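You operate a simulated robot arm through the tools that you are given. There is no shell and no other tool. Be economical: measure what you need, move in short steps, check, and stop when the job is done.

The job below is to be done with a simulated two-armed robot. You get a single attempt, and the scene is never put back.

TASK
Pick up the large measuring cup with one hand, pass it to the other hand and put it on the steel counter. Set down upright: large measuring cup.

It is judged by the outcome, as a careful person would: the job done as asked, and still so three seconds after it is handed in. It fails if anything else is knocked over, pushed out of place, dropped, spilled or broken.

THE ROBOT
Two 7-joint arms with two-finger parallel grippers on one trunk, on a base that drives. Base frame: it is fixed to the floor where the robot stands at the start and does not move with it; the origin is under the middle of the robot, x ahead of it, y to its left, z up. Readings come in cm, degrees, newtons and seconds.
The left shoulder is at the start at [2, 17, 117.8], the right one opposite. Each reaches about 81.1 cm from its shoulder. Places, roughly: steel counter [50, -110, 90]. Payload 3.8 kg a hand.
The tool frame of a hand sits at the grasp point between the pads (the TCP): z along the fingers, y along the line on which they close. The tips reach 3 cm beyond it. Largest opening 11 cm; finger width 2, thickness 1; the body of the gripper, 4.8 by 11.2 cm, starts 5.5 cm behind the TCP.
Orientation is that of the tool frame in the base frame, as [roll, pitch, yaw] about the fixed x, y, z axes, in that order (R = Rz(yaw) Ry(pitch) Rx(roll)). With the fingers straight down and closing along the base's y, the tool's x points along the base's -x, its y along +y and its z along -z.

THE INTERFACE
- The arms move only by the tool send_rows. It takes "left_series", "right_series" or both (then of equal length, played together; a hand with none holds still); each is a list of rows, each an object of numbers (a shift or turn left out is 0, a gripper value left out holds the last): "dx", "dy", "dz": the shift along the base's x, y, z in units of 150 mm (1.0 is 150 mm); "wx", "wy", "wz": the turn, a rotation vector about the base's x, y, z in units of 90 degrees (1.0 is 90 degrees); "hand": the gripper command, from -1 (fully open) to 1 (shut), values between in proportion. In form: [{"dx": .., "dy": .., "dz": .., "wx": .., "wy": .., "wz": .., "hand": ..}, ...]. A call has 1 to 8 rows; each row is the pose to reach, as a shift and turn from the pose commanded when the call began. A call with a number of a shift or a turn outside -1 to 1 is refused whole. Each row takes 0.2 s and may step no farther than 5 cm and 8.6 degrees from the row before; otherwise, or with a gripper value out of range, the whole call is refused. A pose out of reach is approached as far as the arm can. The call stops where the force on the tool passes 40 N (or 10 N more than at its start, if that is more) or the arm is blocked; 0.2 s more then pass. Each finger travels about 7.2 cm/s and halts on what it meets, pressing with about 25 N; the grip force reading is that of the motor and also rises with nothing between the fingers. The clock runs only during rows and for 0.2 s after the last one: add rows that repeat a pose to give the fingers time. It gives the time, the measured TCP pose, the force on the tool (base axes), the opening and the grip force at its end, in the units of the frame above (readings bear some noise), with the torque about the TCP (base axes, N m) and any sound that the robot's microphone picked up.
- Cameras (640 x 400 px; columns grow to the right, rows downward): "scene" is now at [11.67, 2.49, 135.57]; the picture's right is [0.18, -0.98, 0.00], its down [-0.19, -0.03, -0.98] and it looks along [0.97, 0.18, -0.19] (base axes); focal length 214 px, centre (320, 200). "left" rides on the left gripper at [7.2, -1.7, -10.3] in its tool frame; the picture's right is [0.23, 0.97, 0.00], its down [-0.76, 0.18, -0.62] and it looks along [-0.61, 0.14, 0.78] (tool axes); focal length 222 px, centre (320, 200). "right" rides on the right gripper at [7.2, 1.7, -10.3] in its tool frame; the picture's right is [-0.23, 0.97, 0.00], its down [-0.76, -0.18, -0.62] and it looks along [-0.61, -0.14, 0.78] (tool axes); focal length 222 px, centre (320, 200).
- grab_frame(camera): a new picture of that camera. It takes no simulated time.
- slide_trunk(by): slides the trunk up (or, below 0, down) by that many cm; the arms and the scene camera ride with it, the base frame stays. It gives what a move gives, with no picture.
- roll_base(legs): drives the robot by 1 to 6 legs, each [ahead, turn to the left] in cm and degrees, along the robot's own axes; the way and the turn of a leg run together, so that a leg with both is an arc; at most 150 cm and 180 degrees a leg. The arms and the cameras ride along, it lands a little off, and it stops where it bumps. It gives what a move gives.
- pan_tilt(pan, tilt): turns the head with the scene camera to pan (to the left, within 80 degrees either way) and tilt (down, from -29 to 69), counted from straight ahead of the robot. It gives what a move gives.
- locate(camera, pixels): for up to 12 pixels [column, row] of the newest picture of that camera ("zoom" is the newest enlarged one), the place [x, y, z] in the base frame of the surface seen there, good to about 0.2 cm, but the place of the scene camera against the robot may be out by one fixed shift of up to 1.8 cm in any direction. It takes no simulated time.
- inspect(camera, box): a new picture of the part [left, top, right, bottom] of that camera's present view, enlarged. It takes no simulated time.
- sign_off(): hands the job in; it is judged then, once.

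Go step by step. Measure first, check grasps and placings, and put right what went wrong. The budget is 80 turns and 78 pictures, counting those below and the enlarged ones. Unless the task says otherwise, let go and move clear before handing in, and close with one line.

The tools are called after "Call:" as a command line: name --argument value ..., lists and objects as JSON in quotes. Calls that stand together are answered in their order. send_rows: Moves the arms, as the interface text tells. Its arguments: {"type":"object","properties":{"left_series":{"type":"array"},"right_series":{"type":"array"}},"required":[]} The other tools are called the same way: slide_trunk (by) slides the trunk up or down; roll_base (legs) drives the base; pan_tilt (pan, tilt) turns the head that bears the scene camera; grab_frame (camera) takes a picture; locate (camera, pixels) gives the place of the surface under pixels of a picture; inspect (camera, box) takes an enlarged picture of a part of a camera's view; sign_off () hands the job in.

At the start:

```text
time: 0.0
left_ee_pos: [52.21, 25.99, 100.05]
left_orientation: [179.9, 0.0, -180.0]
left_wrist_force: [0.0, -0.5, -0.5]
left_torque: [0.01, -0.03, 0.03]
left_finger_gap: 10.98
left_grip_force: 0.1
right_ee_pos: [49.57, -20.15, 100.01]
right_orientation: [180.0, 0.0, 179.9]
right_wrist_force: [0.7, -0.1, -0.3]
right_torque: [0.02, 0.02, -0.02]
right_finger_gap: 10.98
right_grip_force: 0.1
trunk travel left (down, up): [-27.5, 29.5]
robot x, y, heading: [-0.25, 0.07, 0.3]
head pan, tilt: [10.4, 11.0]
```

scene: 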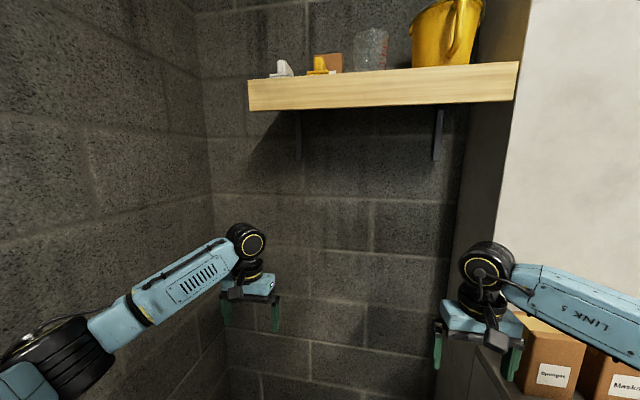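
right: 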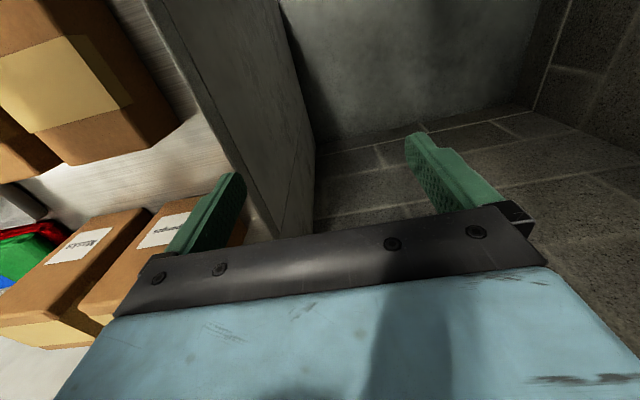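
left: 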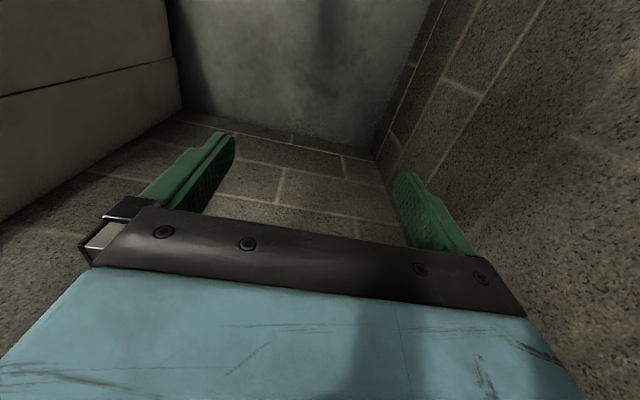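

The shelf in front holds several items (a clear vessel at about 370,48 and a yellow vessel at about 445,30). I'll look up at it and zoom in.

Call:
pan_tilt --pan 0 --tilt -12

Call:
grab_frame --camera "scene"

Call:
inspect --camera "scene" --box '[160, 50, 480, 250]'

```text
time: 0.9
left_ee_pos: [52.35, 26.05, 99.92]
left_orientation: [-179.9, -0.1, -179.9]
left_wrist_force: [0.4, 0.0, 0.5]
left_torque: [-0.02, 0.02, 0.03]
left_finger_gap: 10.99
left_grip_force: 0.0
right_ee_pos: [49.46, -20.03, 100.0]
right_orientation: [-180.0, -0.1, 179.9]
right_wrist_force: [0.2, -0.1, 0.5]
right_torque: [-0.03, 0.02, -0.01]
right_finger_gap: 11.0
right_grip_force: 0.2
trunk travel left (down, up): [-27.5, 29.5]
robot x, y, heading: [-0.02, 0.0, 0.3]
head pan, tilt: [0.0, -12.0]
```

```text
74 pictures are left
```

scene: 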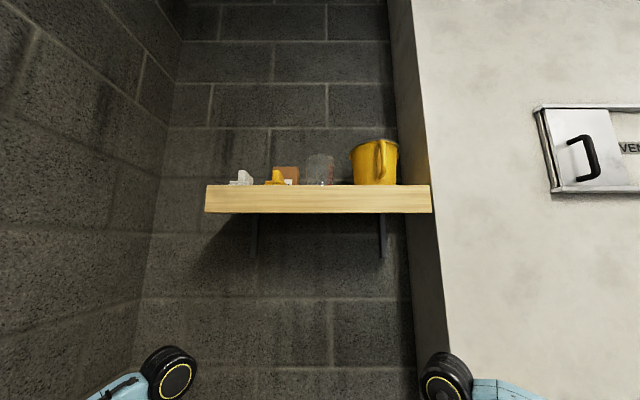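

```text
2.00 times, centred on (320, 150) of scene
```

zoom: 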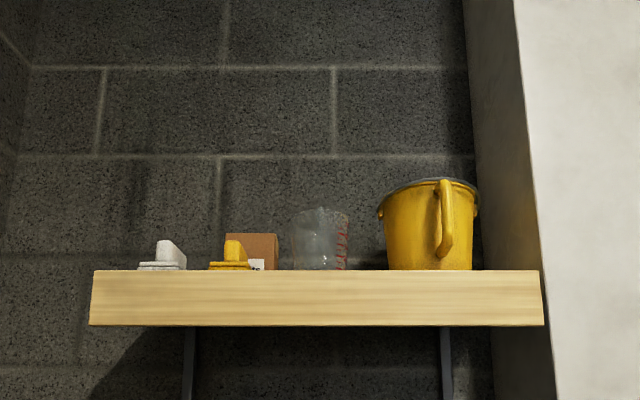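

The clear vessel with red graduations at zoom (320,240) looks like the measuring cup. I'll measure it and raise the trunk to look over the shelf.

Call:
locate --camera "zoom" --pixels '[[320, 240], [295, 240], [345, 240], [320, 212], [320, 267], [250, 245], [233, 250], [430, 225], [320, 275], [320, 320], [100, 275], [535, 275]]'

Call:
slide_trunk --by 29

Call:
pan_tilt --pan 0 --tilt 5

Call:
grab_frame --camera "scene"

Call:
inspect --camera "scene" --box '[190, 100, 450, 262]'

```text
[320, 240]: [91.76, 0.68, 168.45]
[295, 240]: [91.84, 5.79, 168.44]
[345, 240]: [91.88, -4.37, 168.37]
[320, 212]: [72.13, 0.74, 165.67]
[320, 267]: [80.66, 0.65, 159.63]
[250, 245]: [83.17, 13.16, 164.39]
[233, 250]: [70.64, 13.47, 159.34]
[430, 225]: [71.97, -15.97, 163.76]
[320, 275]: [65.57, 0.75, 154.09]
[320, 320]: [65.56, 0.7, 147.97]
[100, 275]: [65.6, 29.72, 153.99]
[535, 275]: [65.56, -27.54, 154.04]
```

```text
time: 3.8
left_ee_pos: [52.33, 25.87, 129.12]
left_orientation: [180.0, 0.0, -179.9]
left_wrist_force: [0.9, 0.3, -0.2]
left_torque: [0.01, -0.01, 0.0]
left_finger_gap: 11.01
left_grip_force: 0.0
right_ee_pos: [49.62, -20.14, 128.93]
right_orientation: [-179.9, 0.0, 179.9]
right_wrist_force: [-0.1, -0.4, -0.3]
right_torque: [-0.01, 0.02, 0.02]
right_finger_gap: 11.04
right_grip_force: 0.1
trunk travel left (down, up): [-56.5, 0.5]
robot x, y, heading: [0.12, -0.15, -0.0]
head pan, tilt: [0.0, -12.0]
```

```text
time: 4.6
left_ee_pos: [52.28, 25.92, 128.94]
left_orientation: [-179.9, 0.0, -179.9]
left_wrist_force: [0.4, -0.9, -0.6]
left_torque: [-0.03, 0.0, -0.02]
left_finger_gap: 10.98
left_grip_force: 0.2
right_ee_pos: [49.65, -20.08, 129.05]
right_orientation: [-180.0, 0.0, 180.0]
right_wrist_force: [-0.1, 0.5, 0.0]
right_torque: [-0.01, 0.0, 0.0]
right_finger_gap: 11.01
right_grip_force: 0.1
trunk travel left (down, up): [-56.5, 0.5]
robot x, y, heading: [0.13, 0.06, 0.1]
head pan, tilt: [0.0, 5.0]
```

```text
72 pictures are left
```

scene: 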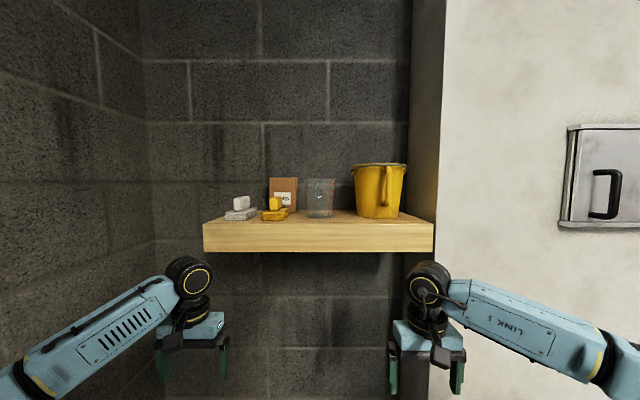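

```text
2.46 times, centred on (320, 181) of scene
```

zoom: 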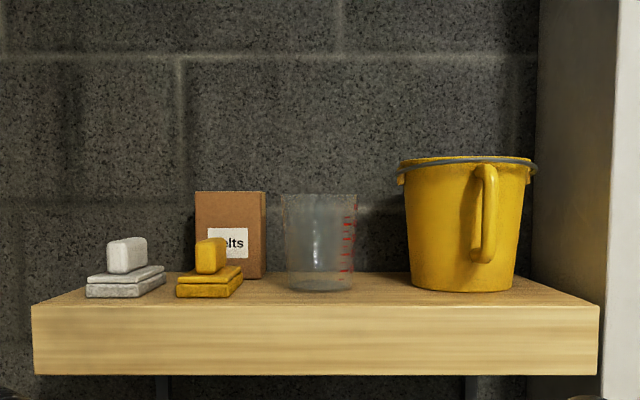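

The cup's outline is at zoom (285–357, 193–292). I'll measure its rim and base, its neighbours, and also look right at the counter.

Call:
locate --camera "zoom" --pixels '[[320, 291], [320, 288], [320, 280], [316, 250], [320, 198], [350, 230], [346, 270], [289, 240], [286, 200], [410, 260], [264, 250], [320, 296]]'

Call:
pan_tilt --pan -60 --tilt 30

Call:
grab_frame --camera "scene"

```text
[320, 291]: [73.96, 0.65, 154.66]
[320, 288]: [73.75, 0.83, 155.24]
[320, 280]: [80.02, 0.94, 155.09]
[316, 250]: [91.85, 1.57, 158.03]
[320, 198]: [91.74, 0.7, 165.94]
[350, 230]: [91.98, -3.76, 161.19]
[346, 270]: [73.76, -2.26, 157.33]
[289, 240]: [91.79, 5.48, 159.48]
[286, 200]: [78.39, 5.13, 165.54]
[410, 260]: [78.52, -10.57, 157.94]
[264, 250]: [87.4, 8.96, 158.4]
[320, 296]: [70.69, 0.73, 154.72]
```

```text
time: 5.9
left_ee_pos: [52.33, 25.98, 129.05]
left_orientation: [-180.0, 0.0, -179.9]
left_wrist_force: [0.8, 0.8, -0.1]
left_torque: [0.0, 0.04, 0.03]
left_finger_gap: 10.98
left_grip_force: 0.0
right_ee_pos: [49.54, -20.05, 129.03]
right_orientation: [179.9, 0.1, 179.9]
right_wrist_force: [-0.4, -0.4, 0.8]
right_torque: [-0.03, -0.02, 0.01]
right_finger_gap: 11.0
right_grip_force: 0.1
trunk travel left (down, up): [-56.5, 0.5]
robot x, y, heading: [-0.34, -0.04, 0.1]
head pan, tilt: [-60.0, 30.0]
```

```text
70 pictures are left
```

scene: 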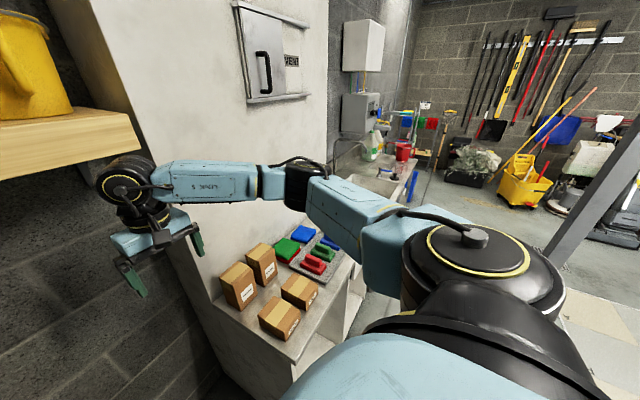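

The counter is on the right with four boxes (270–300, 270–320) and scrub pads on a tray. I'll zoom in and measure for free space.

Call:
inspect --camera "scene" --box '[200, 200, 420, 338]'

Call:
locate --camera "scene" --pixels '[[222, 300], [255, 340], [270, 360], [330, 300], [345, 265], [350, 300], [240, 290], [300, 345], [340, 285], [340, 170], [330, 155], [225, 230]]'

```text
2.90 times, centred on (310, 269) of scene
```

zoom: 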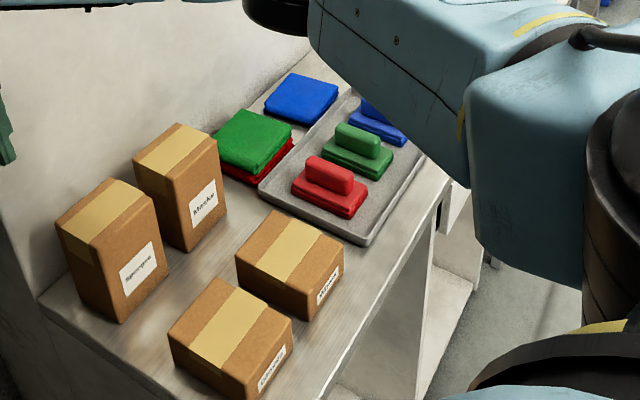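

```text
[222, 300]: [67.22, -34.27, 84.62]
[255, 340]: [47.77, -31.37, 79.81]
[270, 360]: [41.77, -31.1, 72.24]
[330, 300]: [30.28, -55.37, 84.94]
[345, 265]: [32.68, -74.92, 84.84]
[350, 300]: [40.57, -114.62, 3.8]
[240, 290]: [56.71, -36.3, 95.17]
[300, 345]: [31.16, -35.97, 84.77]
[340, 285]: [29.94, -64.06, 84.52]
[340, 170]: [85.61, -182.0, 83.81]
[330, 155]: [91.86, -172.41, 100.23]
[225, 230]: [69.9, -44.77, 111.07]
```

Counter top is at z≈84.8, x from 30 to 70, with boxes and a tray from y≈-33 on; the part beyond is hidden by the right arm. I'll turn the base right to view the rest of it while empty-handed.

Call:
roll_base --legs '[[-15, 0], [0, -50]]'

Call:
pan_tilt --pan -15 --tilt 25

Call:
grab_frame --camera "scene"

```text
time: 9.6
left_ee_pos: [38.06, -24.54, 128.94]
left_orientation: [180.0, 0.0, 128.7]
left_wrist_force: [0.1, -0.7, -0.5]
left_torque: [0.02, 0.03, -0.02]
left_finger_gap: 10.99
left_grip_force: 0.1
right_ee_pos: [0.43, -51.14, 129.03]
right_orientation: [180.0, 0.0, 128.7]
right_wrist_force: [0.3, 0.3, -0.2]
right_torque: [0.04, -0.03, 0.05]
right_finger_gap: 11.01
right_grip_force: 0.0
trunk travel left (down, up): [-56.5, 0.5]
robot x, y, heading: [-14.95, 0.04, -51.2]
head pan, tilt: [-60.0, 30.0]
```

```text
time: 10.7
left_ee_pos: [37.99, -24.6, 128.88]
left_orientation: [-180.0, 0.0, 128.8]
left_wrist_force: [0.4, -0.2, 0.7]
left_torque: [-0.03, 0.01, -0.01]
left_finger_gap: 11.02
left_grip_force: 0.1
right_ee_pos: [0.35, -51.25, 129.04]
right_orientation: [-180.0, 0.0, 128.6]
right_wrist_force: [-0.2, -0.5, 0.7]
right_torque: [-0.02, -0.02, 0.0]
right_finger_gap: 11.04
right_grip_force: 0.1
trunk travel left (down, up): [-56.5, 0.5]
robot x, y, heading: [-14.52, -0.11, -51.0]
head pan, tilt: [-15.0, 25.0]
```

```text
68 pictures are left
```

scene: 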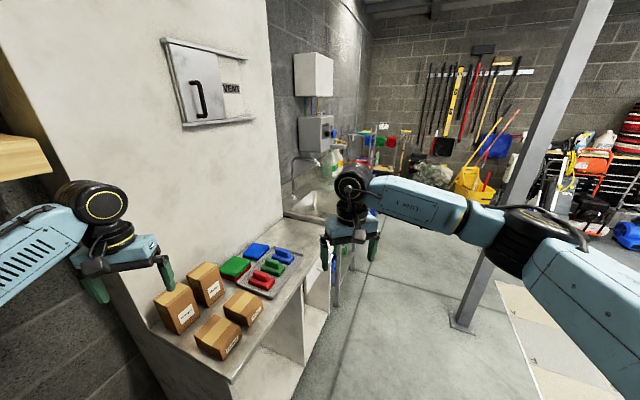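

The counter runs to about pixel (300,230), then a sink. I'll zoom in on the stretch past the tray and measure it.

Call:
inspect --camera "scene" --box '[140, 190, 360, 328]'

Call:
locate --camera "scene" --pixels '[[285, 228], [300, 240], [308, 255], [304, 272], [268, 240], [280, 238], [290, 243], [303, 257], [270, 298], [262, 305], [255, 275], [228, 378]]'

```text
2.90 times, centred on (250, 259) of scene
```

zoom: 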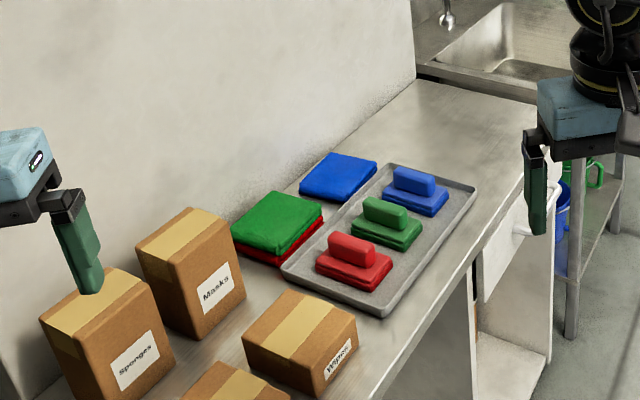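

```text
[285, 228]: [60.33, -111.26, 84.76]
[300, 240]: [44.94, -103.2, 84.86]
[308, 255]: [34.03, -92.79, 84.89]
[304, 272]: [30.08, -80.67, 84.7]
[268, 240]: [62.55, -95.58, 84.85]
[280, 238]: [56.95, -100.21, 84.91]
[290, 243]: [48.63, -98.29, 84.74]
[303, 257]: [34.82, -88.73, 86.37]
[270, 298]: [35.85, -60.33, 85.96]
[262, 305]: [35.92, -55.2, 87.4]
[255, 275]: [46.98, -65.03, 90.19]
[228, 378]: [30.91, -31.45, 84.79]
```

Free counter stretch is at about x 35–65, y −92 to −112. I'll check the counter's end, the column and the floor I'll drive over.

Call:
locate --camera "zoom" --pixels '[[420, 82], [500, 100], [530, 110], [474, 188], [420, 168], [412, 90]]'

Call:
locate --camera "scene" --pixels '[[458, 326], [450, 312], [400, 380], [345, 290], [385, 250], [520, 330], [330, 300]]'

Call:
pan_tilt --pan -75 --tilt 35

Call:
grab_frame --camera "scene"

```text
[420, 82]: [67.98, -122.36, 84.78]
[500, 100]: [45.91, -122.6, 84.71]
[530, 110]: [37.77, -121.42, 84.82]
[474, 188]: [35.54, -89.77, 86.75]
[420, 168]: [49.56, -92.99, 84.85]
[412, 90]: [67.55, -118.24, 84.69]
```

```text
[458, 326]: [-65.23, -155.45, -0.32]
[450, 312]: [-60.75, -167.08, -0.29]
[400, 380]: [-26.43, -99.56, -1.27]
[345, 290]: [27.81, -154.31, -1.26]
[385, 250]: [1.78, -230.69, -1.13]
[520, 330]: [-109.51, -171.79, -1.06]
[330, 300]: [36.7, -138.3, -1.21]
```

```text
time: 12.0
left_ee_pos: [38.04, -24.61, 128.94]
left_orientation: [180.0, -0.1, 128.7]
left_wrist_force: [0.2, -0.7, 0.2]
left_torque: [-0.01, 0.0, 0.02]
left_finger_gap: 11.0
left_grip_force: 0.1
right_ee_pos: [0.39, -51.22, 129.07]
right_orientation: [180.0, 0.0, 128.6]
right_wrist_force: [-0.2, -1.0, -1.0]
right_torque: [0.0, 0.01, -0.01]
right_finger_gap: 11.0
right_grip_force: 0.0
trunk travel left (down, up): [-56.5, 0.5]
robot x, y, heading: [-15.24, -0.33, -51.3]
head pan, tilt: [-75.0, 35.0]
```

```text
66 pictures are left
```

scene: 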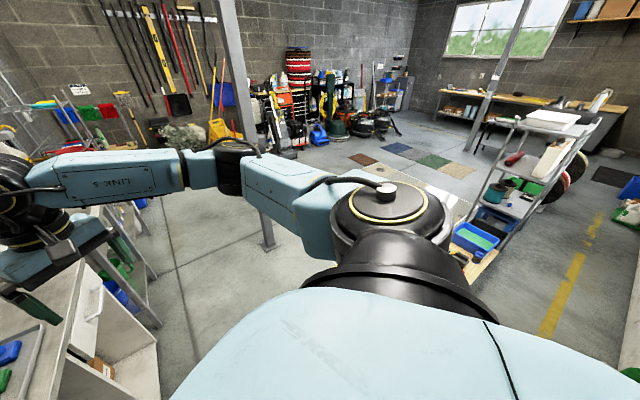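

The floor is clear and the only column is at (−63,−160). I'll turn back to face the shelf, still 15 cm back, and start re-orienting the left hand there.

Call:
roll_base --legs '[[0, 51.3]]'

Call:
pan_tilt --pan 0 --tilt 10

Call:
send_rows --left_series '[{"wz": -0.09}, {"wz": -0.18}, {"wz": -0.27}, {"wz": -0.36}, {"wz": -0.45}, {"wz": -0.54}, {"wz": -0.63}, {"wz": -0.72}]'

Call:
send_rows --left_series '[{"wz": -0.09}, {"wz": -0.18}, {"wz": -0.27}, {"wz": -0.36}, {"wz": -0.45}, {"wz": -0.54}, {"wz": -0.63}, {"wz": -0.72}]'

Call:
grab_frame --camera "scene"

```text
time: 14.6
left_ee_pos: [38.24, 24.53, 128.97]
left_orientation: [179.9, 0.0, 178.4]
left_wrist_force: [-0.2, 1.0, -0.4]
left_torque: [0.01, -0.01, -0.01]
left_finger_gap: 10.98
left_grip_force: 0.0
right_ee_pos: [33.95, -21.42, 128.94]
right_orientation: [180.0, 0.0, 178.3]
right_wrist_force: [0.1, 0.5, -0.6]
right_torque: [0.0, 0.0, 0.02]
right_finger_gap: 11.01
right_grip_force: 0.1
trunk travel left (down, up): [-56.5, 0.5]
robot x, y, heading: [-14.74, 0.34, -1.9]
head pan, tilt: [-75.0, 35.0]
```

```text
time: 16.1
left_ee_pos: [38.17, 24.4, 129.06]
left_orientation: [-180.0, 0.1, 178.4]
left_wrist_force: [0.5, 0.6, 0.4]
left_torque: [-0.03, 0.02, 0.04]
left_finger_gap: 10.97
left_grip_force: 0.0
right_ee_pos: [34.03, -21.41, 128.97]
right_orientation: [-180.0, 0.0, 178.2]
right_wrist_force: [0.6, 0.6, -0.4]
right_torque: [0.0, 0.01, 0.06]
right_finger_gap: 11.0
right_grip_force: 0.0
trunk travel left (down, up): [-56.5, 0.5]
robot x, y, heading: [-14.84, -0.12, -1.6]
head pan, tilt: [0.0, 10.0]
```

```text
time: 17.9
left_ee_pos: [38.14, 24.39, 129.03]
left_orientation: [-179.9, 0.0, 113.4]
left_wrist_force: [-0.5, 0.4, -0.5]
left_torque: [0.03, -0.02, -0.02]
left_finger_gap: 10.98
left_grip_force: 0.0
right_ee_pos: [34.02, -21.54, 129.02]
right_orientation: [-180.0, 0.0, 178.3]
right_wrist_force: [-0.6, 0.4, 0.4]
right_torque: [-0.03, 0.03, 0.02]
right_finger_gap: 11.0
right_grip_force: 0.0
trunk travel left (down, up): [-56.5, 0.5]
robot x, y, heading: [-14.96, -0.16, -1.3]
head pan, tilt: [0.0, 10.0]
```

```text
time: 19.7
left_ee_pos: [38.21, 24.39, 129.06]
left_orientation: [-179.9, -0.1, 48.6]
left_wrist_force: [0.3, -1.0, -0.1]
left_torque: [-0.04, 0.0, -0.03]
left_finger_gap: 11.01
left_grip_force: 0.1
right_ee_pos: [33.98, -21.5, 128.98]
right_orientation: [180.0, 0.0, 178.4]
right_wrist_force: [0.4, 0.3, 0.9]
right_torque: [-0.01, 0.01, -0.01]
right_finger_gap: 11.01
right_grip_force: 0.1
trunk travel left (down, up): [-56.5, 0.5]
robot x, y, heading: [-14.88, -0.01, -1.8]
head pan, tilt: [0.0, 10.0]
```

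```text
65 pictures are left
```

scene: 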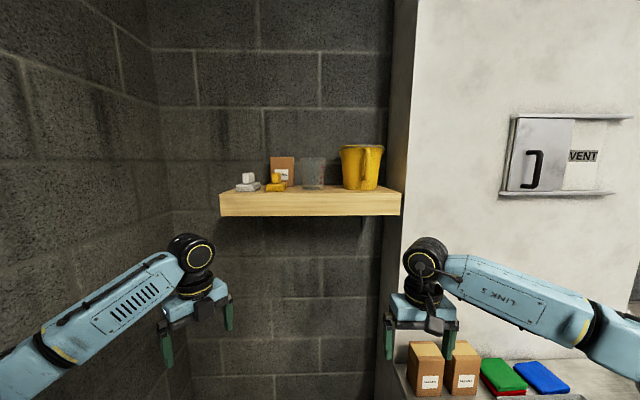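

Yaw turn works (now 48.6°). I'll finish it while rising, then pitch the fingers forward with the camera on top.

Call:
send_rows --left_series '[{"wz": -0.09, "dz": 0.16}, {"wz": -0.18, "dz": 0.32}, {"wz": -0.27, "dz": 0.48}, {"wz": -0.36, "dz": 0.64}, {"wz": -0.45, "dz": 0.8}, {"wz": -0.54, "dz": 1.0}]'

Call:
send_rows --left_series '[{"wy": -0.09, "dz": 0.12}, {"wy": -0.18, "dz": 0.24}, {"wy": -0.27, "dz": 0.36}, {"wy": -0.36, "dz": 0.48}, {"wy": -0.45, "dz": 0.6}, {"wy": -0.54, "dz": 0.72}, {"wy": -0.63, "dz": 0.84}, {"wy": -0.72, "dz": 1.0}]'

Call:
send_rows --left_series '[{"wy": -0.09, "dx": 0.2}, {"wy": -0.18, "dx": 0.4}, {"wy": -0.28, "dx": 0.6}]'

Call:
grab_frame --camera "scene"

Call:
grab_frame --camera "left"

```text
time: 21.1
left_ee_pos: [38.11, 24.19, 144.17]
left_orientation: [-180.0, 0.0, 0.1]
left_wrist_force: [0.3, 0.0, -0.3]
left_torque: [-0.01, -0.03, 0.01]
left_finger_gap: 11.0
left_grip_force: 0.1
right_ee_pos: [33.99, -21.51, 129.02]
right_orientation: [-179.9, 0.1, 178.3]
right_wrist_force: [-0.3, 0.0, -1.1]
right_torque: [0.0, 0.03, 0.03]
right_finger_gap: 11.0
right_grip_force: 0.1
trunk travel left (down, up): [-56.5, 0.5]
robot x, y, heading: [-14.65, 0.16, -1.8]
head pan, tilt: [0.0, 10.0]
```

```text
time: 22.9
left_ee_pos: [38.14, 24.29, 158.78]
left_orientation: [179.5, -65.0, 0.7]
left_wrist_force: [0.0, 0.6, -0.3]
left_torque: [0.01, -0.02, 0.0]
left_finger_gap: 11.0
left_grip_force: 0.0
right_ee_pos: [34.06, -21.42, 129.0]
right_orientation: [-180.0, -0.1, 178.3]
right_wrist_force: [-0.1, 0.0, -0.8]
right_torque: [-0.02, -0.02, -0.02]
right_finger_gap: 10.98
right_grip_force: 0.1
trunk travel left (down, up): [-56.5, 0.5]
robot x, y, heading: [-14.95, -0.04, -1.8]
head pan, tilt: [0.0, 10.0]
```

```text
refused: row 3 steps farther than a row can; nothing moved
```

```text
64 pictures are left
```

scene: 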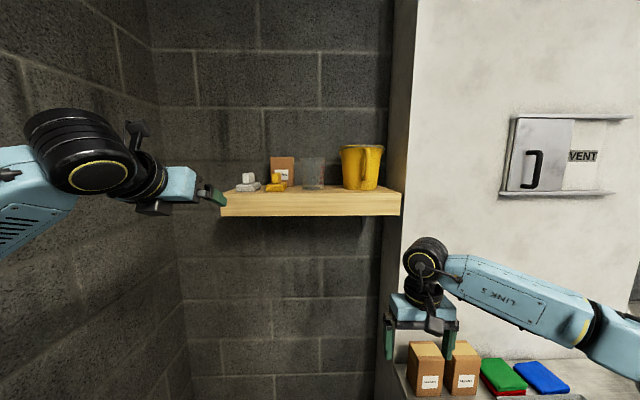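

```text
63 pictures are left
```

left: 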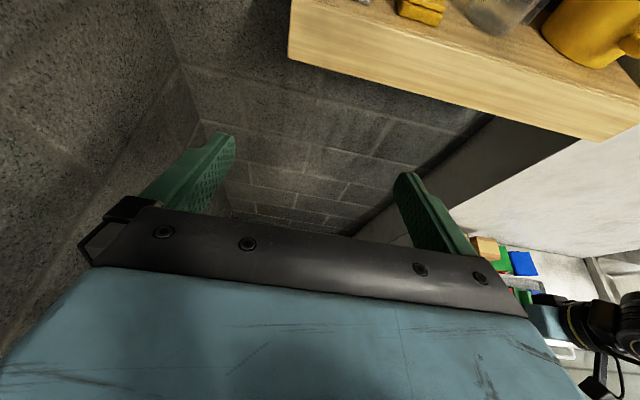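

The hand is pitched to −65° with the camera on top. I'll finish the pitch and shift toward the cup's line y≈0.7, staying in front of the shelf.

Call:
send_rows --left_series '[{"wy": -0.07, "dy": -0.2}, {"wy": -0.14, "dy": -0.4}, {"wy": -0.21, "dy": -0.6}, {"wy": -0.275, "dy": -0.8}, {"wy": -0.275, "dy": -1.0, "dz": 0.1}]'

Call:
send_rows --left_series '[{"dy": -0.2, "dz": 0.1}, {"dy": -0.4, "dz": 0.1}, {"dy": -0.57, "dz": 0.1}]'

Call:
grab_frame --camera "left"

Call:
grab_frame --camera "scene"

```text
time: 24.1
left_ee_pos: [37.95, 9.13, 160.61]
left_orientation: [154.5, -89.7, 25.5]
left_wrist_force: [-0.2, -0.2, 0.7]
left_torque: [0.0, -0.03, 0.01]
left_finger_gap: 11.0
left_grip_force: 0.1
right_ee_pos: [33.99, -21.62, 128.97]
right_orientation: [179.9, -0.1, 178.2]
right_wrist_force: [-0.1, -0.2, -0.6]
right_torque: [0.05, 0.01, -0.03]
right_finger_gap: 10.96
right_grip_force: 0.0
trunk travel left (down, up): [-56.5, 0.5]
robot x, y, heading: [-14.95, -0.09, -1.7]
head pan, tilt: [0.0, 10.0]
```

```text
time: 24.9
left_ee_pos: [38.14, 0.51, 162.14]
left_orientation: [155.6, -89.6, 24.3]
left_wrist_force: [-0.1, -0.8, -0.5]
left_torque: [0.02, 0.0, 0.04]
left_finger_gap: 11.01
left_grip_force: 0.0
right_ee_pos: [34.15, -21.41, 128.98]
right_orientation: [-180.0, 0.0, 178.3]
right_wrist_force: [-1.1, -0.1, 0.2]
right_torque: [0.05, -0.01, 0.02]
right_finger_gap: 11.02
right_grip_force: 0.1
trunk travel left (down, up): [-56.5, 0.5]
robot x, y, heading: [-15.05, -0.12, -2.1]
head pan, tilt: [0.0, 10.0]
```

```text
62 pictures are left
```

left: 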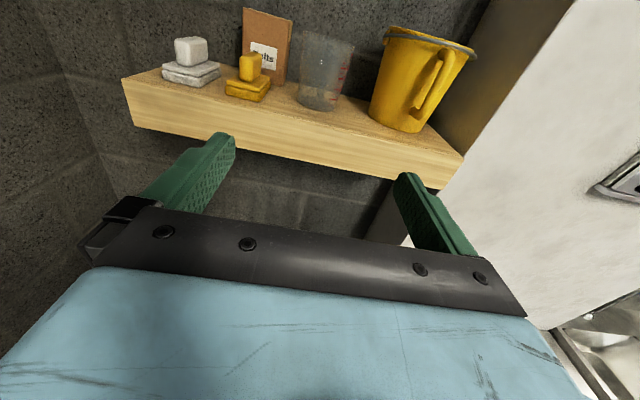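

```text
61 pictures are left
```

scene: 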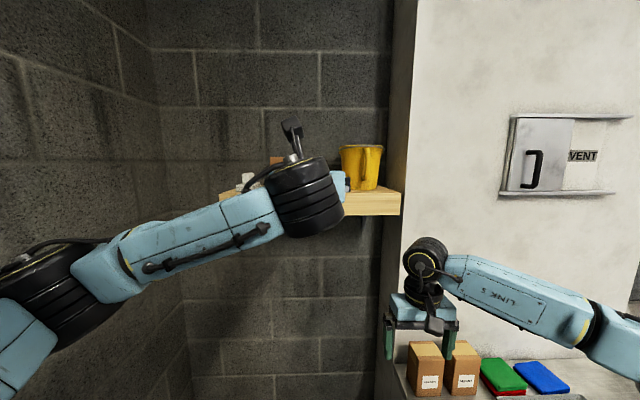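

The wrist camera sees the cup clearly at about (325,70). I'll zoom in with that camera and measure the cup without the scene-camera offset.

Call:
inspect --camera "left" --box '[220, 0, 460, 150]'

```text
2.67 times, centred on (340, 75) of left
```

zoom: 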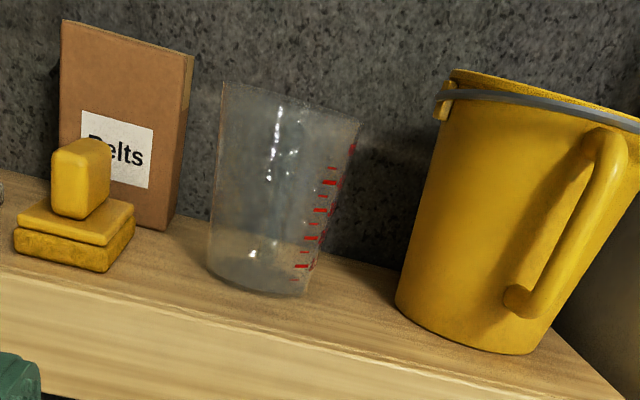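

Call:
locate --camera "zoom" --pixels '[[250, 289], [209, 265], [308, 292], [298, 267], [330, 182], [352, 147], [223, 84], [360, 122], [400, 295], [135, 225], [160, 228], [255, 300]]'

```text
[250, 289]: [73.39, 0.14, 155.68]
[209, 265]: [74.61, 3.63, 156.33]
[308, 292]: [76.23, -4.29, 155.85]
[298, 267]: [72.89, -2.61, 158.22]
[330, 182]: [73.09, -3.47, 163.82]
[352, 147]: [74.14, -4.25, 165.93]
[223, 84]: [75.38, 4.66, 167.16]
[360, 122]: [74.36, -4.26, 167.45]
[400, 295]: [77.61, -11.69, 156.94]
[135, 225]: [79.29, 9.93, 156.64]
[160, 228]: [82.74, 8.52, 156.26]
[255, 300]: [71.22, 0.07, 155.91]
```

From the wrist camera: cup centre ≈ (77.0, 0.1), base z≈155.9, rim z≈167.3, Ø≈7.5–9.2. The scene camera reads about 1.2 low in z and 0.6 high in y. I'll tuck the right hand back and drive 20 cm ahead.

Call:
send_rows --right_series '[{"dx": -0.3}, {"dx": -0.6}]'

Call:
roll_base --legs '[[0, 1.9], [20, 0]]'

Call:
grab_frame --camera "left"

Call:
grab_frame --camera "scene"

```text
time: 25.5
left_ee_pos: [38.0, 0.53, 162.27]
left_orientation: [152.2, -89.5, 27.7]
left_wrist_force: [-0.2, 0.1, 0.1]
left_torque: [0.01, 0.01, 0.05]
left_finger_gap: 11.02
left_grip_force: 0.0
right_ee_pos: [25.03, -21.26, 129.25]
right_orientation: [-179.9, 0.1, 178.2]
right_wrist_force: [-0.2, 0.1, 0.4]
right_torque: [-0.02, -0.02, 0.0]
right_finger_gap: 11.02
right_grip_force: 0.1
trunk travel left (down, up): [-56.5, 0.5]
robot x, y, heading: [-14.97, -0.09, -1.5]
head pan, tilt: [0.0, 10.0]
```

```text
time: 27.4
left_ee_pos: [57.75, 2.76, 162.16]
left_orientation: [151.2, -89.5, 30.9]
left_wrist_force: [0.1, -0.2, -0.6]
left_torque: [0.01, 0.0, -0.01]
left_finger_gap: 10.98
left_grip_force: 0.0
right_ee_pos: [45.8, -19.56, 129.22]
right_orientation: [-179.9, 0.0, -179.6]
right_wrist_force: [0.0, 0.3, -0.8]
right_torque: [-0.03, 0.01, -0.02]
right_finger_gap: 11.0
right_grip_force: 0.0
trunk travel left (down, up): [-56.5, 0.5]
robot x, y, heading: [5.02, 0.23, 0.4]
head pan, tilt: [0.0, 10.0]
```

```text
59 pictures are left
```

left: 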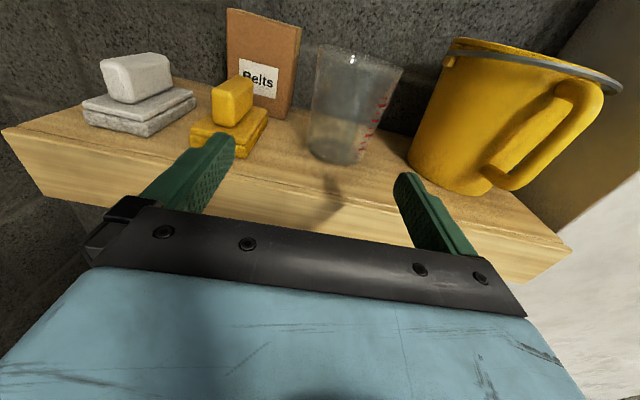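

```text
58 pictures are left
```

scene: 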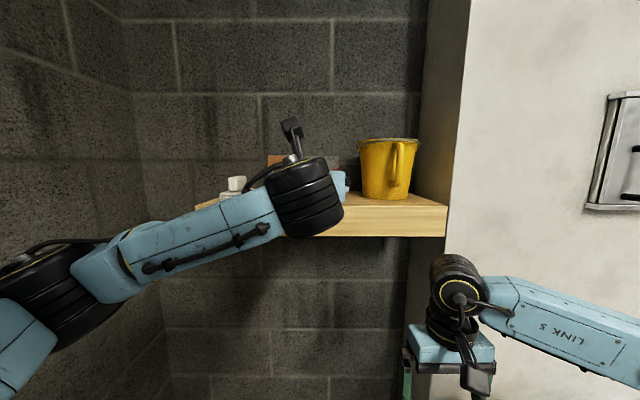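

Now close in; the cup is at (350,105). I'll re-measure it from here at higher zoom.

Call:
inspect --camera "left" --box '[250, 30, 474, 170]'

Call:
locate --camera "left" --pixels '[[331, 162], [310, 140], [318, 50], [402, 68], [381, 104], [365, 150], [366, 162], [408, 155], [440, 60], [284, 117], [264, 125], [335, 170]]'

```text
2.86 times, centred on (362, 100) of left
```

zoom: 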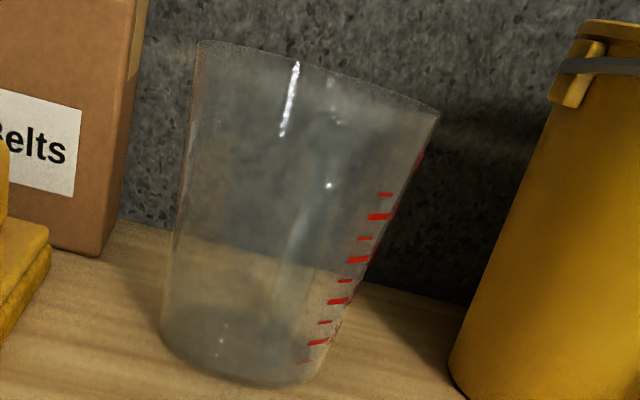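

```text
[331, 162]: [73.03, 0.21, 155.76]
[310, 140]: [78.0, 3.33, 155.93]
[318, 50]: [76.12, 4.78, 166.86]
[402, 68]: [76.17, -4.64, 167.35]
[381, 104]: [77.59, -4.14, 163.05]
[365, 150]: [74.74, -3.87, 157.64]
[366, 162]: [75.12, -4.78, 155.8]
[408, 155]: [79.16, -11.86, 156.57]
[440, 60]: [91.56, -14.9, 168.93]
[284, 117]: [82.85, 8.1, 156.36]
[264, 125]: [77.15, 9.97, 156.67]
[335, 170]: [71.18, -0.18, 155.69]
```

Cup centre refined to (76.8, 0.05), with the shelf at 155.8. I'll align y, height (z 160.4) and yaw first, then advance partway.

Call:
send_rows --left_series '[{"dy": -0.09, "dz": -0.06, "wz": -0.023}, {"dy": -0.18, "dz": -0.12, "wz": -0.023}, {"dx": 0.2, "dy": -0.18, "dz": -0.12, "wz": -0.023}, {"dx": 0.4, "dy": -0.18, "dz": -0.12, "wz": -0.023}, {"dx": 0.55, "dy": -0.18, "dz": -0.12, "wz": -0.023}]'

Call:
grab_frame --camera "left"

Call:
grab_frame --camera "scene"

```text
time: 28.6
left_ee_pos: [66.3, -0.24, 160.4]
left_orientation: [157.3, -89.6, 22.8]
left_wrist_force: [0.1, -0.1, -0.8]
left_torque: [-0.01, -0.02, 0.0]
left_finger_gap: 11.01
left_grip_force: 0.0
right_ee_pos: [45.88, -19.57, 129.18]
right_orientation: [179.9, -0.1, -179.6]
right_wrist_force: [0.6, 0.6, -0.5]
right_torque: [0.0, 0.05, 0.02]
right_finger_gap: 11.01
right_grip_force: 0.1
trunk travel left (down, up): [-56.5, 0.5]
robot x, y, heading: [5.0, 0.11, 0.4]
head pan, tilt: [0.0, 10.0]
```

```text
56 pictures are left
```

left: 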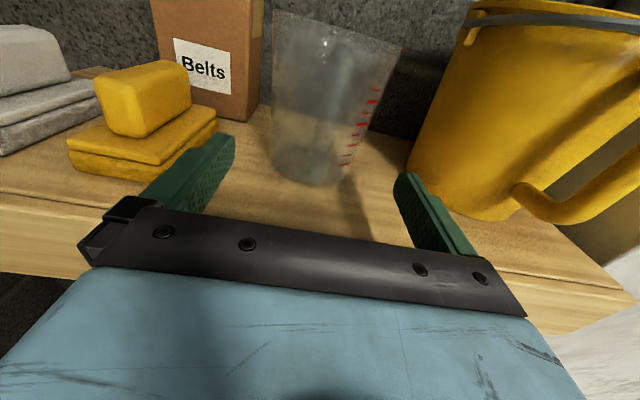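

```text
55 pictures are left
```

scene: 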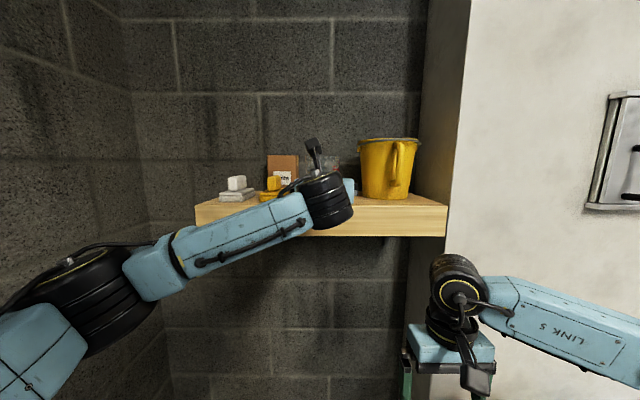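

Clearances look fine but tight; I'll measure the sponge's right edge, the bucket handle, and the wrist joint versus the shelf front.

Call:
locate --camera "left" --pixels '[[217, 122], [215, 135], [165, 170], [408, 165], [515, 195], [545, 218], [300, 250], [310, 180]]'

Call:
inspect --camera "scene" --box '[250, 120, 410, 250]'

Call:
locate --camera "scene" --pixels '[[330, 226], [345, 222], [351, 190], [353, 212], [320, 200], [312, 145], [349, 187], [360, 215]]'

```text
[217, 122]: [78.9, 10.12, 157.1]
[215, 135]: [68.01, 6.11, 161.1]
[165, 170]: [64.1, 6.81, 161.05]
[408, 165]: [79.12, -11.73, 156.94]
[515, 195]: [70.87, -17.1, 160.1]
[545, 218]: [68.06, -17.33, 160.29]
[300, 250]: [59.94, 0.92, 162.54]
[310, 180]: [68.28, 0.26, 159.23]
```

```text
3.08 times, centred on (330, 185) of scene
```

zoom: 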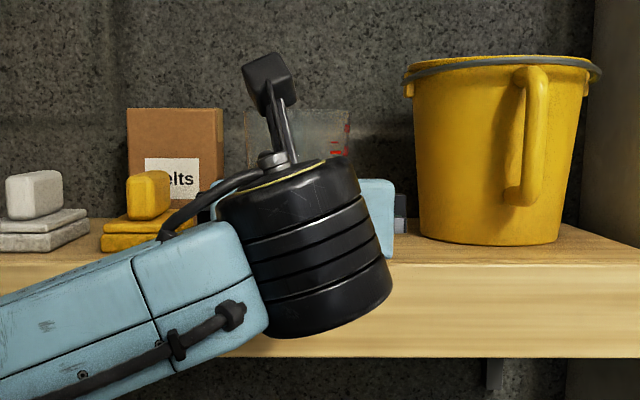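

```text
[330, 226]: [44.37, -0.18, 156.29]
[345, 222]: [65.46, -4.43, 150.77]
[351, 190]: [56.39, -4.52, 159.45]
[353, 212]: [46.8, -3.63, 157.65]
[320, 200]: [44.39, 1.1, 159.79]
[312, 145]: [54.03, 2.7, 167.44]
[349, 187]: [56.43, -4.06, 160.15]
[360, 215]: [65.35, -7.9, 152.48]
```

The sponge edge (y≈10), bucket (y≈−11.7) and wrist joint all leave room. I'll advance 9 cm to x≈75.5 and check.

Call:
send_rows --left_series '[{"dx": 0.15, "dy": 0.017}, {"dx": 0.3, "dy": 0.017}, {"dx": 0.45, "dy": 0.017}, {"dx": 0.55, "dy": 0.017}, {"dx": 0.61, "dy": 0.017}]'

Call:
grab_frame --camera "left"

Call:
inspect --camera "scene" --box '[250, 120, 410, 250]'

```text
time: 29.4
left_ee_pos: [70.82, 0.12, 160.31]
left_orientation: [173.9, -89.4, 6.1]
left_wrist_force: [-0.3, 0.1, -0.4]
left_torque: [-0.03, -0.02, 0.0]
left_finger_gap: 10.99
left_grip_force: 0.0
right_ee_pos: [45.58, -19.55, 129.3]
right_orientation: [180.0, 0.1, -179.5]
right_wrist_force: [-0.3, -0.3, 0.6]
right_torque: [-0.02, -0.02, 0.0]
right_finger_gap: 11.0
right_grip_force: 0.1
trunk travel left (down, up): [-56.5, 0.5]
robot x, y, heading: [4.66, 0.07, 0.5]
head pan, tilt: [0.0, 10.0]
stopped in row 3 (left hand): the force on the tool passed its limit at 62 N (the readings are from after the stop); the commanded pose is now the measured one
```

```text
53 pictures are left
```

left: 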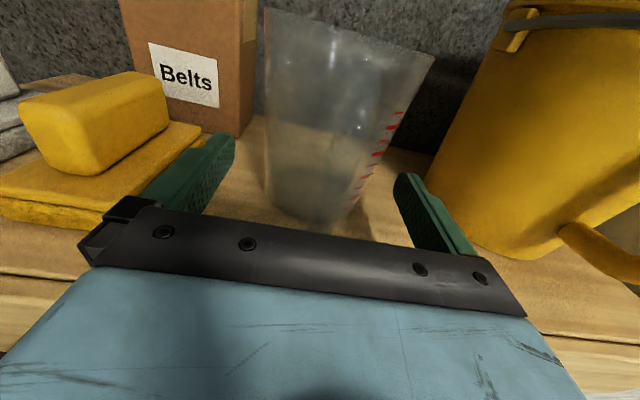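

```text
3.08 times, centred on (330, 185) of scene
```

zoom: 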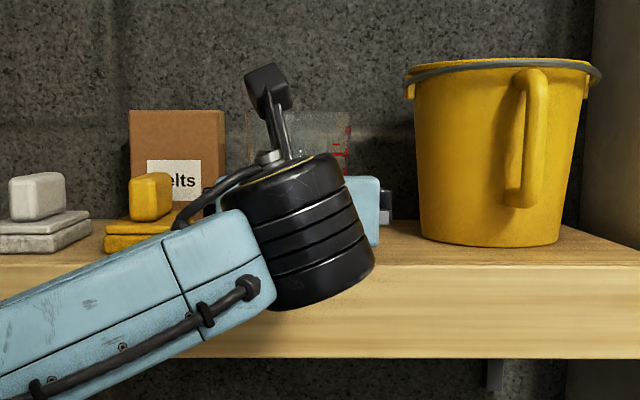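

The move stopped at x=70.8 on a 62 N contact. The cup, sponge and bucket look unmoved, so I suspect the wrist joint against the shelf edge. I'll measure that and back off a little.

Call:
locate --camera "zoom" --pixels '[[320, 295], [300, 304], [350, 285], [370, 268], [373, 250], [340, 210], [368, 240], [378, 180], [340, 165], [250, 200]]'

Call:
locate --camera "left" --pixels '[[205, 130], [165, 130], [125, 200], [405, 178], [565, 235], [330, 220], [270, 20], [432, 60], [240, 135]]'

Call:
send_rows --left_series '[{"dx": -0.1}, {"dx": -0.2}]'

```text
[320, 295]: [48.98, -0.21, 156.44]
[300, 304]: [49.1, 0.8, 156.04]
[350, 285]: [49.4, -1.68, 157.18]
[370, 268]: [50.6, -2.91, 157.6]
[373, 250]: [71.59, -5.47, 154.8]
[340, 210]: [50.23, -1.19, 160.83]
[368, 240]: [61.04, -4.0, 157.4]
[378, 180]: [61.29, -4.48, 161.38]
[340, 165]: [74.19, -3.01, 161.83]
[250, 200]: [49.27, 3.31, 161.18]
```

```text
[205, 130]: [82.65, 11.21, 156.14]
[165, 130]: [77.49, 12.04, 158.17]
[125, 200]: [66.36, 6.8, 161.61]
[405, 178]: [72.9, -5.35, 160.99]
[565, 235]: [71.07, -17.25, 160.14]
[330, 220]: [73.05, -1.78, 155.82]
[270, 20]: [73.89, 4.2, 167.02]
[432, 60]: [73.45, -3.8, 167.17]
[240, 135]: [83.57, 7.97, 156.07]
```

```text
time: 30.0
left_ee_pos: [68.08, -0.03, 159.87]
left_orientation: [175.1, -89.2, 5.0]
left_wrist_force: [-0.2, 0.5, -0.2]
left_torque: [0.01, 0.0, 0.02]
left_finger_gap: 11.01
left_grip_force: 0.1
right_ee_pos: [45.83, -19.63, 129.29]
right_orientation: [179.9, 0.0, -179.6]
right_wrist_force: [0.5, -0.3, -0.1]
right_torque: [-0.03, 0.01, -0.02]
right_finger_gap: 11.01
right_grip_force: 0.0
trunk travel left (down, up): [-56.5, 0.5]
robot x, y, heading: [5.2, 0.3, 0.7]
head pan, tilt: [0.0, 10.0]
```

Nothing obvious caused it; I need exact positions of the sponge block and the cup. I'll take a fresh wrist view and measure densely.

Call:
inspect --camera "left" --box '[60, 30, 460, 280]'

Call:
locate --camera "zoom" --pixels '[[180, 150], [225, 150], [130, 210], [185, 165], [205, 170], [150, 225], [60, 240], [270, 190], [330, 235], [390, 250], [510, 215], [480, 340]]'

```text
1.60 times, centred on (260, 155) of left
```

zoom: 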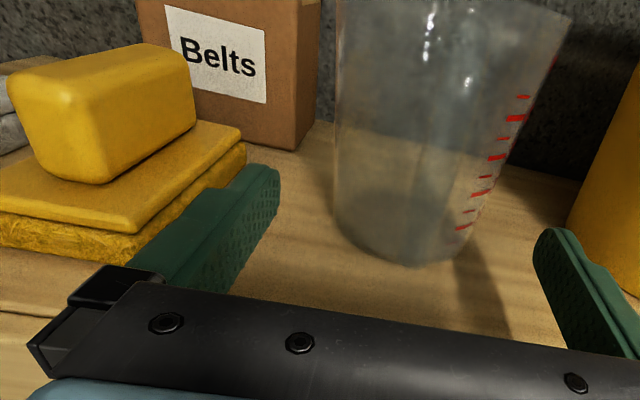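

```text
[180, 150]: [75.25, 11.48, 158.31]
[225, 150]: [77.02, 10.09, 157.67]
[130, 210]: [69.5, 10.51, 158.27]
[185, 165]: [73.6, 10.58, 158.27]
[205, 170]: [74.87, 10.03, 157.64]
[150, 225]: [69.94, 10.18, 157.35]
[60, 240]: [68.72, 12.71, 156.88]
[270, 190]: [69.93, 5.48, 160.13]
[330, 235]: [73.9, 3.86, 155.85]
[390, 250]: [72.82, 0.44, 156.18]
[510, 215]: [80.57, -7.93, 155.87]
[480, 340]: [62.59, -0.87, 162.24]
```

Everything nearby has measured clearance, so the cause is unclear. I'll retry slowly in small steps, 0.8 cm higher, and read the force if it stops.

Call:
send_rows --left_series '[{"dz": 0.06}, {"dz": 0.06, "dx": 0.06}, {"dz": 0.06, "dx": 0.12}, {"dz": 0.06, "dx": 0.16}, {"dz": 0.06, "dx": 0.2}, {"dz": 0.06, "dx": 0.23}, {"dz": 0.06, "dx": 0.26}]'

Call:
grab_frame --camera "left"

```text
time: 31.6
left_ee_pos: [72.06, 0.16, 161.16]
left_orientation: [176.4, -89.3, 3.6]
left_wrist_force: [-0.6, -0.1, 0.1]
left_torque: [-0.02, 0.01, -0.03]
left_finger_gap: 11.0
left_grip_force: 0.0
right_ee_pos: [45.79, -19.65, 129.19]
right_orientation: [180.0, 0.0, -179.6]
right_wrist_force: [0.6, -0.4, 0.2]
right_torque: [-0.03, 0.0, 0.04]
right_finger_gap: 11.0
right_grip_force: 0.1
trunk travel left (down, up): [-56.5, 0.5]
robot x, y, heading: [4.99, 0.3, 0.5]
head pan, tilt: [0.0, 10.0]
```

```text
50 pictures are left
```

left: 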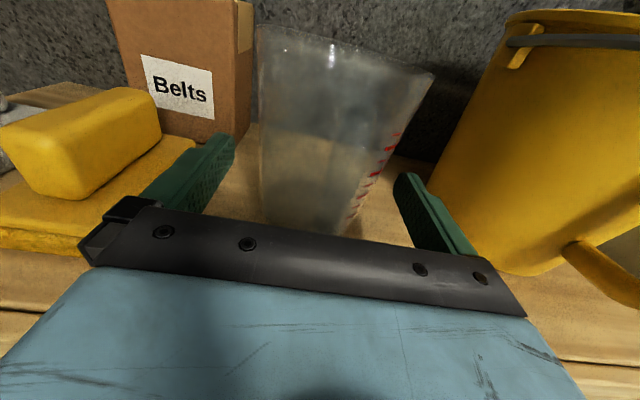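

With the higher line it passed x=72 with no force, so it was clearance over the shelf edge. I'll continue slowly to x≈75.5.

Call:
send_rows --left_series '[{"dx": 0.05}, {"dx": 0.1}, {"dx": 0.15}, {"dx": 0.19}, {"dx": 0.23}]'

Call:
grab_frame --camera "left"

```text
time: 32.8
left_ee_pos: [75.69, 0.0, 161.06]
left_orientation: [178.8, -89.4, 1.3]
left_wrist_force: [-0.2, -0.2, -0.8]
left_torque: [-0.02, -0.01, 0.02]
left_finger_gap: 10.99
left_grip_force: 0.0
right_ee_pos: [45.71, -19.57, 129.24]
right_orientation: [180.0, 0.0, -179.6]
right_wrist_force: [-1.0, 0.3, 0.2]
right_torque: [-0.02, -0.01, 0.05]
right_finger_gap: 10.99
right_grip_force: 0.1
trunk travel left (down, up): [-56.5, 0.5]
robot x, y, heading: [4.9, 0.04, 0.7]
head pan, tilt: [0.0, 10.0]
```

```text
49 pictures are left
```

left: 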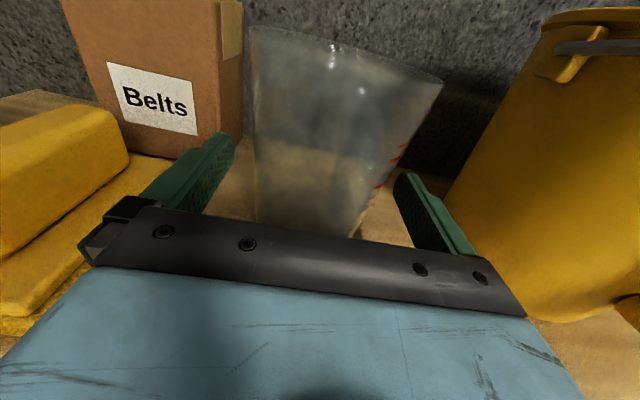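

The cup stands between the pads. I'll close gently and check.

Call:
send_rows --left_series '[{"hand": -0.4}, {"hand": -0.2}, {"hand": 0.2}, {"hand": 1}, {"hand": 1}, {"hand": 1}, {"hand": 1}]'

Call:
grab_frame --camera "left"

```text
time: 34.4
left_ee_pos: [75.61, 0.08, 161.21]
left_orientation: [176.7, -89.2, 3.2]
left_wrist_force: [0.7, 0.8, 2.6]
left_torque: [0.11, -0.06, -0.04]
left_finger_gap: 8.35
left_grip_force: 25.7
right_ee_pos: [45.73, -19.66, 129.23]
right_orientation: [-179.9, 0.0, -179.6]
right_wrist_force: [0.0, -0.1, -0.8]
right_torque: [0.0, 0.01, -0.02]
right_finger_gap: 11.0
right_grip_force: 0.0
trunk travel left (down, up): [-56.5, 0.5]
robot x, y, heading: [4.86, 0.36, 0.7]
head pan, tilt: [0.0, 10.0]
```

```text
48 pictures are left
```

left: 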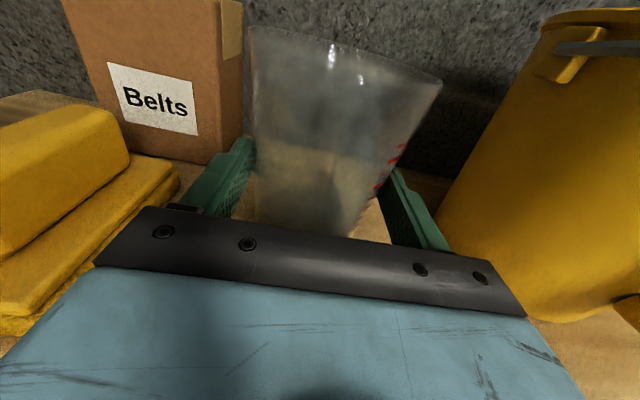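

Grip holds at 8.35 cm with 25.7 N. I'll lift straight up 5 cm and check.

Call:
send_rows --left_series '[{"dz": 0.05}, {"dz": 0.12}, {"dz": 0.22}, {"dz": 0.32}, {"dz": 0.32}]'

Call:
grab_frame --camera "left"

Call:
grab_frame --camera "scene"

```text
time: 35.6
left_ee_pos: [75.61, 0.09, 166.02]
left_orientation: [176.1, -89.2, 4.0]
left_wrist_force: [0.0, 0.0, -1.2]
left_torque: [0.01, 0.02, 0.02]
left_finger_gap: 8.36
left_grip_force: 25.4
right_ee_pos: [45.72, -19.6, 129.22]
right_orientation: [180.0, 0.0, -179.6]
right_wrist_force: [0.4, 0.7, -0.2]
right_torque: [0.0, -0.01, 0.0]
right_finger_gap: 11.0
right_grip_force: 0.0
trunk travel left (down, up): [-56.5, 0.5]
robot x, y, heading: [4.66, 0.02, 0.5]
head pan, tilt: [0.0, 10.0]
```

```text
47 pictures are left
```

left: 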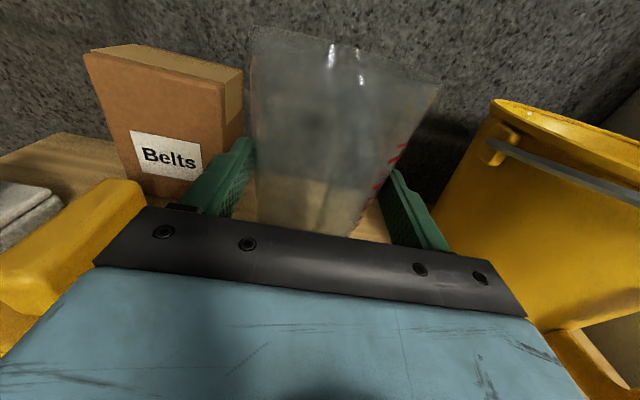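

```text
46 pictures are left
```

scene: 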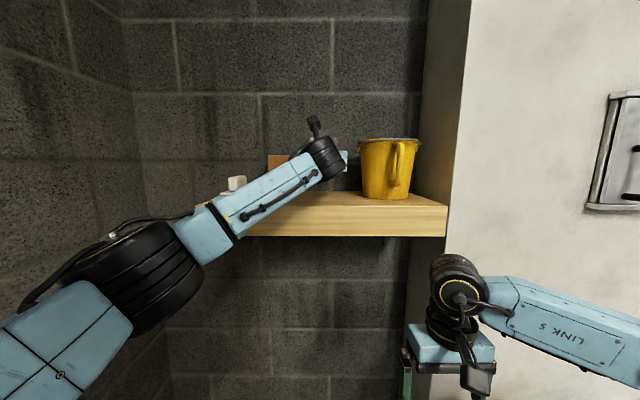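

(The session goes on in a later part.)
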